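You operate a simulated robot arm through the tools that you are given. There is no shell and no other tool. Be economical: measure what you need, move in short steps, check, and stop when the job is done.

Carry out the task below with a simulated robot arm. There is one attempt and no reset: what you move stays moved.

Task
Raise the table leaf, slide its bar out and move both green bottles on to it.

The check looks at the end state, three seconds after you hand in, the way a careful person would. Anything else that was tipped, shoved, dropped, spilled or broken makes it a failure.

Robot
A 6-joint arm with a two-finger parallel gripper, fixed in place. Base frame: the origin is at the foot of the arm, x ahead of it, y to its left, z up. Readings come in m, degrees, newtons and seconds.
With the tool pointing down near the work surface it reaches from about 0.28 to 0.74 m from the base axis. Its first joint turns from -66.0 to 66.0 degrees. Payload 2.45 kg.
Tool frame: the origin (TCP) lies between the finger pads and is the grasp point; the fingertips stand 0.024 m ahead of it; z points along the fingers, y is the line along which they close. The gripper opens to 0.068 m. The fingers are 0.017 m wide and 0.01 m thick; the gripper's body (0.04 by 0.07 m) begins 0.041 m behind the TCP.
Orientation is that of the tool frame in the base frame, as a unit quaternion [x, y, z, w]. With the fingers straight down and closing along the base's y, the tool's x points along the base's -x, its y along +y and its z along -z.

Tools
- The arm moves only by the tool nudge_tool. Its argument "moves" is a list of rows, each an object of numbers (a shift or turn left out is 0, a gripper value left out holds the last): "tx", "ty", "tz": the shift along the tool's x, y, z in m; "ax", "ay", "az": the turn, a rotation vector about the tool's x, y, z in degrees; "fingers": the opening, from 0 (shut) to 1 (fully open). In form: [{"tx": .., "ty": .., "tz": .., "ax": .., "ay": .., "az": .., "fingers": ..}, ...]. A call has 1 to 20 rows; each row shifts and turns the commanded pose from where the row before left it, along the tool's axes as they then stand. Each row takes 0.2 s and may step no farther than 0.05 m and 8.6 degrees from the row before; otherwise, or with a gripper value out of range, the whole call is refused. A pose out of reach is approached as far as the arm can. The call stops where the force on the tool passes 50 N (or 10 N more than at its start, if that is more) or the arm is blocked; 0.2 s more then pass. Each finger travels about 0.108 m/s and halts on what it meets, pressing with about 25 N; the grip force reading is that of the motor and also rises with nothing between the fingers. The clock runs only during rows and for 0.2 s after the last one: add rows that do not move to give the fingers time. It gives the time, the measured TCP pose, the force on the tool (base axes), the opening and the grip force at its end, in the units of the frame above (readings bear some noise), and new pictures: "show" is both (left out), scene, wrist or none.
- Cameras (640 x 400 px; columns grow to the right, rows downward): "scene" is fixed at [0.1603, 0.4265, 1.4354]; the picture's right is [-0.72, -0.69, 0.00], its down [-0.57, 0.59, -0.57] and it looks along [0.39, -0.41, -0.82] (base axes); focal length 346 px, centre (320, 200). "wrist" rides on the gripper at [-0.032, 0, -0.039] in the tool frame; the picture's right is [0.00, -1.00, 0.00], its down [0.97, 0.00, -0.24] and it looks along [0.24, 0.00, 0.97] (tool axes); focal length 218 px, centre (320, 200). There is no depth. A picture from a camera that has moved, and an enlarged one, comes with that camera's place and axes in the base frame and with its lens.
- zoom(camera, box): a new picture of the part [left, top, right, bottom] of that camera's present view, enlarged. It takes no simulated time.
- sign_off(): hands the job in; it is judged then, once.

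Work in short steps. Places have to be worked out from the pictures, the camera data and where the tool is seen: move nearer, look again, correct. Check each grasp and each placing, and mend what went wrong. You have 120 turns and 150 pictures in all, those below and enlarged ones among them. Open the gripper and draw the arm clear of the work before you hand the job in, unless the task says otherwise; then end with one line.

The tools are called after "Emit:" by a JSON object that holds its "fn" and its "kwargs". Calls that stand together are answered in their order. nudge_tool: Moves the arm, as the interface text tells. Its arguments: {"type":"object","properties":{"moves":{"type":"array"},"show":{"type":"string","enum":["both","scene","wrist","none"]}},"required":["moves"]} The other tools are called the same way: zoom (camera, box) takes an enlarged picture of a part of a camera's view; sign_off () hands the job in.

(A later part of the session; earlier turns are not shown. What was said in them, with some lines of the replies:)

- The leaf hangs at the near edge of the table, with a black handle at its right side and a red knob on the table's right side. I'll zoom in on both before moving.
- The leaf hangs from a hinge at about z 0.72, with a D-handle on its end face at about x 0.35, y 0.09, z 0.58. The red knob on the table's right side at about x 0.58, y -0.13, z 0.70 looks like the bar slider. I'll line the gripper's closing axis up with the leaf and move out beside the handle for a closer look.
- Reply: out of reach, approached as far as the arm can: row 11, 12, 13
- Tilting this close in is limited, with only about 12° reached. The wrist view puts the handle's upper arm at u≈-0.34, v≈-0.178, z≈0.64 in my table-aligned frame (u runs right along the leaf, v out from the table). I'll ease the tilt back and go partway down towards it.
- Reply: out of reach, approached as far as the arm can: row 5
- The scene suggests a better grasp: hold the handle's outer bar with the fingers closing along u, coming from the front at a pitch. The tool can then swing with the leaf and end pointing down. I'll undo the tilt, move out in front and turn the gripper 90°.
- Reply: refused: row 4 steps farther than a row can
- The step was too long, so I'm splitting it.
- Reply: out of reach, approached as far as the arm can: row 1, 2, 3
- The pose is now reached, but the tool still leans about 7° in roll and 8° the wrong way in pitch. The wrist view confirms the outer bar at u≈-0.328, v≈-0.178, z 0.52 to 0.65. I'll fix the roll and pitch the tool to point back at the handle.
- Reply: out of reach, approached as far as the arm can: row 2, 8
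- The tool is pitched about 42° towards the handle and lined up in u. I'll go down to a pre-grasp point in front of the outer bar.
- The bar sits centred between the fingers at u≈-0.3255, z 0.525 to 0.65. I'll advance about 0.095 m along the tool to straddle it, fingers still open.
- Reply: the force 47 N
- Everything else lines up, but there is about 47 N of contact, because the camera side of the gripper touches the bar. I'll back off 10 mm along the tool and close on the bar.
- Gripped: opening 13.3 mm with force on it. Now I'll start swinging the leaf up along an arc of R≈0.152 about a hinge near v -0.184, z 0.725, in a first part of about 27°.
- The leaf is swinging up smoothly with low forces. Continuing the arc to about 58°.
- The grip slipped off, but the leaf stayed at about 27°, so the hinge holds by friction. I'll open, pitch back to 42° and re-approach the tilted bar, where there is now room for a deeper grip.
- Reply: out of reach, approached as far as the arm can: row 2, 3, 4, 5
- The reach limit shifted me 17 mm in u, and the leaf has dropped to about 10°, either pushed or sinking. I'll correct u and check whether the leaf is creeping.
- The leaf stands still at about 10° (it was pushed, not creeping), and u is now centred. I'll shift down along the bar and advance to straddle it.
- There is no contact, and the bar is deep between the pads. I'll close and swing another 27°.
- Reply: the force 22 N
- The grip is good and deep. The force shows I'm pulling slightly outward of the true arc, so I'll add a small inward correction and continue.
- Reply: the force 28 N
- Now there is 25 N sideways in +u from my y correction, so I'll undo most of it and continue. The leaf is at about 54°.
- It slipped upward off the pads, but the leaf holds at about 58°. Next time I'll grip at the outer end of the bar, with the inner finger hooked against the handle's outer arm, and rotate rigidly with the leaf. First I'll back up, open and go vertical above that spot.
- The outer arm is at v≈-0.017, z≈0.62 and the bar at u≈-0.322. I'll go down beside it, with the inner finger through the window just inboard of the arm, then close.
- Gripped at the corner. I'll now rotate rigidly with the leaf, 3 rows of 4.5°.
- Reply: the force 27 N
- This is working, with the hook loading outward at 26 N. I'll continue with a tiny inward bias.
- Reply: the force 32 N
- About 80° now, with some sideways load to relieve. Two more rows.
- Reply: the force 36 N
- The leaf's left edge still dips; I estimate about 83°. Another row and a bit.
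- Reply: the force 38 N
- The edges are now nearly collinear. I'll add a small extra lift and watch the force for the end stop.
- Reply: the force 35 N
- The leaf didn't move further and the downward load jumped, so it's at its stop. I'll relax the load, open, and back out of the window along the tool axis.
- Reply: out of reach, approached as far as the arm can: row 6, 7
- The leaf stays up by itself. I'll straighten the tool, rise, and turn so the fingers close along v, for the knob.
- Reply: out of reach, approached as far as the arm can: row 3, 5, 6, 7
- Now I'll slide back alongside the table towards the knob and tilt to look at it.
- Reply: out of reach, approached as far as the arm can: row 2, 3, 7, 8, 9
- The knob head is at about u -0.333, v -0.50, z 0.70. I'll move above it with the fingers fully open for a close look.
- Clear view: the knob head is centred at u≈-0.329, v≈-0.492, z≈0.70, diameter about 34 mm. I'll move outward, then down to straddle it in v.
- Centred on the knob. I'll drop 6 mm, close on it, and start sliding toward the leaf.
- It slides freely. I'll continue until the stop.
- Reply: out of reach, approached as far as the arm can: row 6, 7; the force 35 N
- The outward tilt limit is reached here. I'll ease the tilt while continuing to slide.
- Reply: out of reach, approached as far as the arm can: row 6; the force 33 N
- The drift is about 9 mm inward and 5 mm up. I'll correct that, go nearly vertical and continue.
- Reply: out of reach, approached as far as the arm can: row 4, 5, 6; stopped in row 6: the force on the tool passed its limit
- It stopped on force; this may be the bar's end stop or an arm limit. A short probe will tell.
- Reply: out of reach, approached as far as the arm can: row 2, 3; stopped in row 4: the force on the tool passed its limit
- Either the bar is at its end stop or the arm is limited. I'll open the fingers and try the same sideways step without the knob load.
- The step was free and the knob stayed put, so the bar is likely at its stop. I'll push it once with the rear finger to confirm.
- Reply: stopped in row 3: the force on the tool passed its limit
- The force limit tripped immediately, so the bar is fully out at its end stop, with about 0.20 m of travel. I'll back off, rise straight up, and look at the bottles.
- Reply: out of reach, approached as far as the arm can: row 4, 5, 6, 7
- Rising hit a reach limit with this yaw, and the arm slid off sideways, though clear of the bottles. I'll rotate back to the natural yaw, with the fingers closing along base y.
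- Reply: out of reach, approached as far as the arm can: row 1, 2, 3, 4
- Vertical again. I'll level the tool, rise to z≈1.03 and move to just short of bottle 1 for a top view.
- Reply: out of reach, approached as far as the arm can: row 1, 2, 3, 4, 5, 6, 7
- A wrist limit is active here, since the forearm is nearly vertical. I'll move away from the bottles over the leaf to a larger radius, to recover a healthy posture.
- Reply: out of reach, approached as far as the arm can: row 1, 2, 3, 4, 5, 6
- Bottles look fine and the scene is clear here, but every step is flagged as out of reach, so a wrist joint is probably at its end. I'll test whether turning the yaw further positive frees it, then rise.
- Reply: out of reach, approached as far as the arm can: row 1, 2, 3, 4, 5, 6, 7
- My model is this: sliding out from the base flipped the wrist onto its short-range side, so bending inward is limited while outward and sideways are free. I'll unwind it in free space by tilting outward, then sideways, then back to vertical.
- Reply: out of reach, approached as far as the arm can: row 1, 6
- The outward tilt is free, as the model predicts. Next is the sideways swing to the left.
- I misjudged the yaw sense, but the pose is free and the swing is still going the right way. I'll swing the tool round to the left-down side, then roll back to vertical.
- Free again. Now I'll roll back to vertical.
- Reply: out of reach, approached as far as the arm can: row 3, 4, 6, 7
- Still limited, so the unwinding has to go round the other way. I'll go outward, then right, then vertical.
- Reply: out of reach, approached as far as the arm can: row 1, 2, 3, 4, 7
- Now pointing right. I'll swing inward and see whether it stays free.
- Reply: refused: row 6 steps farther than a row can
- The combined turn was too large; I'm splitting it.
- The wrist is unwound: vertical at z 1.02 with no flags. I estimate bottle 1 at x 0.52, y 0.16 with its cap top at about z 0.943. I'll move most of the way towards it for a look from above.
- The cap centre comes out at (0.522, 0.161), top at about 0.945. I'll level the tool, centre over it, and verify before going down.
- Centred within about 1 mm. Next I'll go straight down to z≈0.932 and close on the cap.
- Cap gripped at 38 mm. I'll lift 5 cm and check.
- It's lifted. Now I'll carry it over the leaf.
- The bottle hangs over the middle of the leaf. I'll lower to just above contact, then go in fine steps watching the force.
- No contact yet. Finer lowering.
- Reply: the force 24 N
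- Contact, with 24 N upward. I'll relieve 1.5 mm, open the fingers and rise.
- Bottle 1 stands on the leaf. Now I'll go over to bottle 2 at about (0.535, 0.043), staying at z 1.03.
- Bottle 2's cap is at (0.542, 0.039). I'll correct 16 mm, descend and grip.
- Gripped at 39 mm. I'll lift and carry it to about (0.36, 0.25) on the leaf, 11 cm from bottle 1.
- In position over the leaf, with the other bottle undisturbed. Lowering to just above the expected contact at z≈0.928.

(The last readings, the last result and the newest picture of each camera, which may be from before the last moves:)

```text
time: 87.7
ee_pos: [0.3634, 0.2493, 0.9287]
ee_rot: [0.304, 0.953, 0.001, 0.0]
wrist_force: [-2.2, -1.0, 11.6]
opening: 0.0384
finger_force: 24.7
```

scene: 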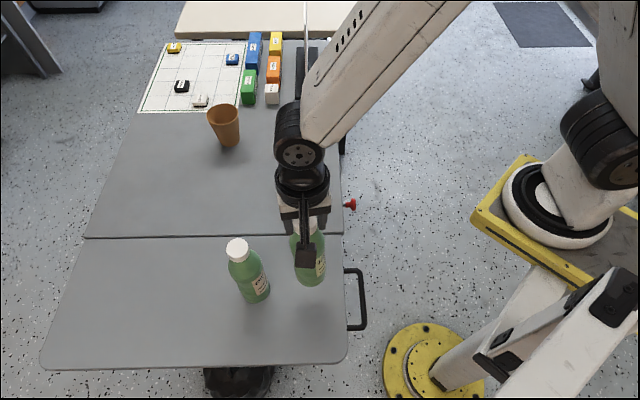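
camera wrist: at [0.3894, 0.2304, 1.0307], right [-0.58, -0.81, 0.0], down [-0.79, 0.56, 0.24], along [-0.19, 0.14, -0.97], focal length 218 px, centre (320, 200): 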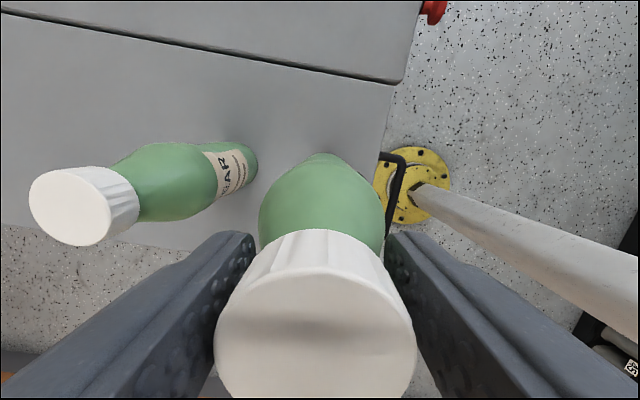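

Touching at 12 N. I'll release and rise.

Emit:
{"fn": "nudge_tool", "kwargs": {"moves": [{"tz": -0.0005}, {"fingers": 1}, {}, {}, {"tz": -0.02}, {"tz": -0.04}, {"tz": -0.04}, {"tz": -0.03}, {}]}}

```text
time: 89.7
ee_pos: [0.362, 0.2498, 1.0588]
ee_rot: [0.305, 0.952, 0.001, 0.0]
wrist_force: [-0.2, 0.8, 0.2]
opening: 0.0681
finger_force: 0.1
camera wrist: at [0.3901, 0.2303, 1.0993], right [-0.58, -0.81, 0.0], down [-0.79, 0.56, 0.24], along [-0.19, 0.14, -0.97], focal length 218 px, centre (320, 200)
```

scene: 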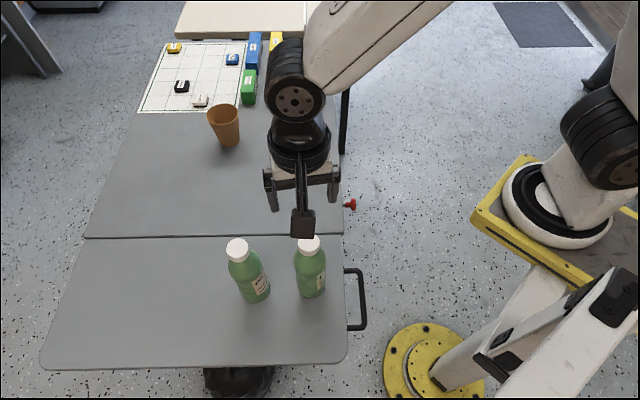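
wrist: 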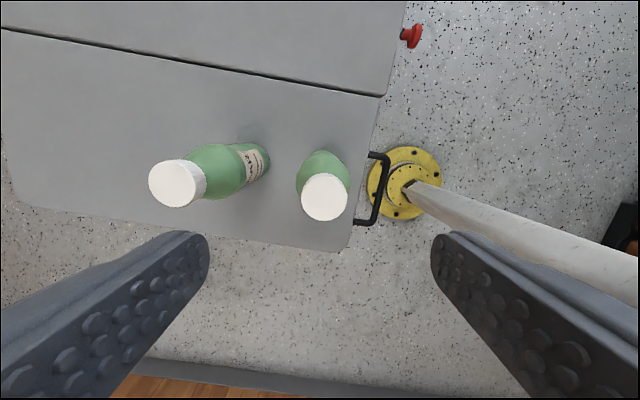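

Both bottles stand on the leaf. I'll draw the arm clear to the right of the table and take a final look.

Emit:
{"fn": "nudge_tool", "kwargs": {"moves": [{"tx": -0.025, "ty": -0.024}, {"tx": -0.025, "ty": -0.024}, {"tx": -0.025, "ty": -0.024}, {"tx": -0.025, "ty": -0.024}, {"tx": -0.025, "ty": -0.024}, {"tx": -0.025, "ty": -0.024}, {"tx": -0.025, "ty": -0.024}, {"tx": -0.025, "ty": -0.024}, {}]}}

Emit:
{"fn": "zoom", "kwargs": {"camera": "scene", "box": [20, 190, 380, 390]}}

```text
time: 91.7
ee_pos: [0.4131, -0.0226, 1.0573]
ee_rot: [0.303, 0.953, 0.0, -0.001]
wrist_force: [-1.0, 0.4, 0.6]
opening: 0.068
finger_force: 0.0
camera wrist: at [0.4413, -0.0415, 1.0961], right [-0.58, -0.81, 0.0], down [-0.79, 0.56, 0.24], along [-0.19, 0.14, -0.97], focal length 218 px, centre (320, 200)
```

scene: 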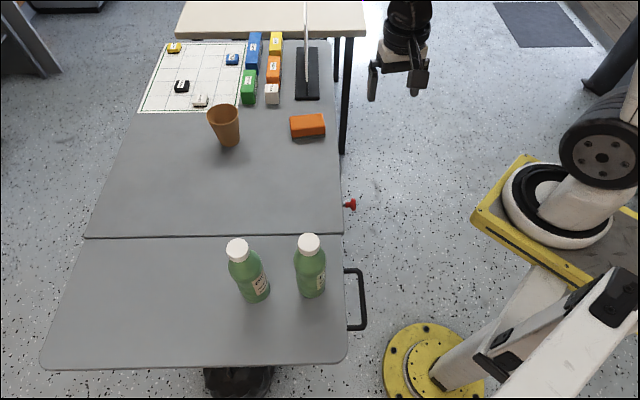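
wrist: 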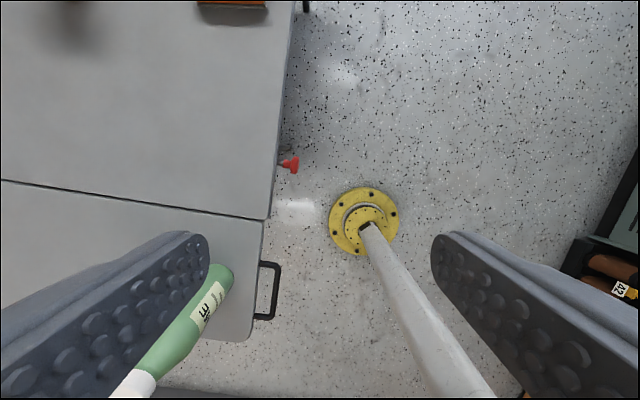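

```text
1.78 times, centred on (200, 290) of scene
camera zoom: at [0.1603, 0.4265, 1.4354], right [-0.72, -0.69, 0.0], down [-0.57, 0.59, -0.57], along [0.39, -0.41, -0.82], focal length 615 px, centre (533, 40)
```

zoom: 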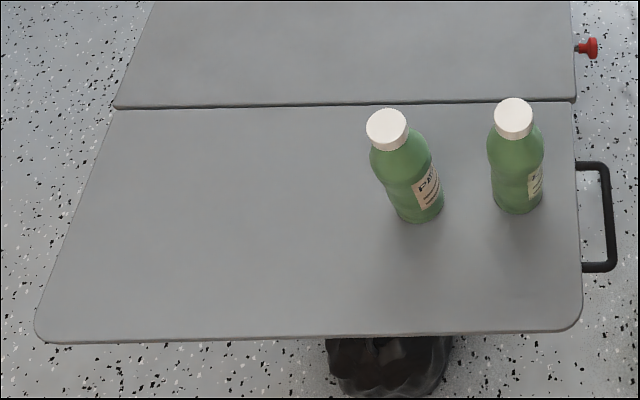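

The leaf is level, the bar's knob is at its far stop, both bottles stand on the leaf, everything else is where it was, and the arm is clear. I'm handing in.

Emit:
{"fn": "sign_off", "kwargs": {}}

```text
The job is handed in.
```

The leaf is raised and level, its bar is slid out to the stop, and both green bottles stand on the leaf. I couldn't see the bar itself under the leaf, so its position is judged from the knob hitting a hard stop after about 0.20 m.
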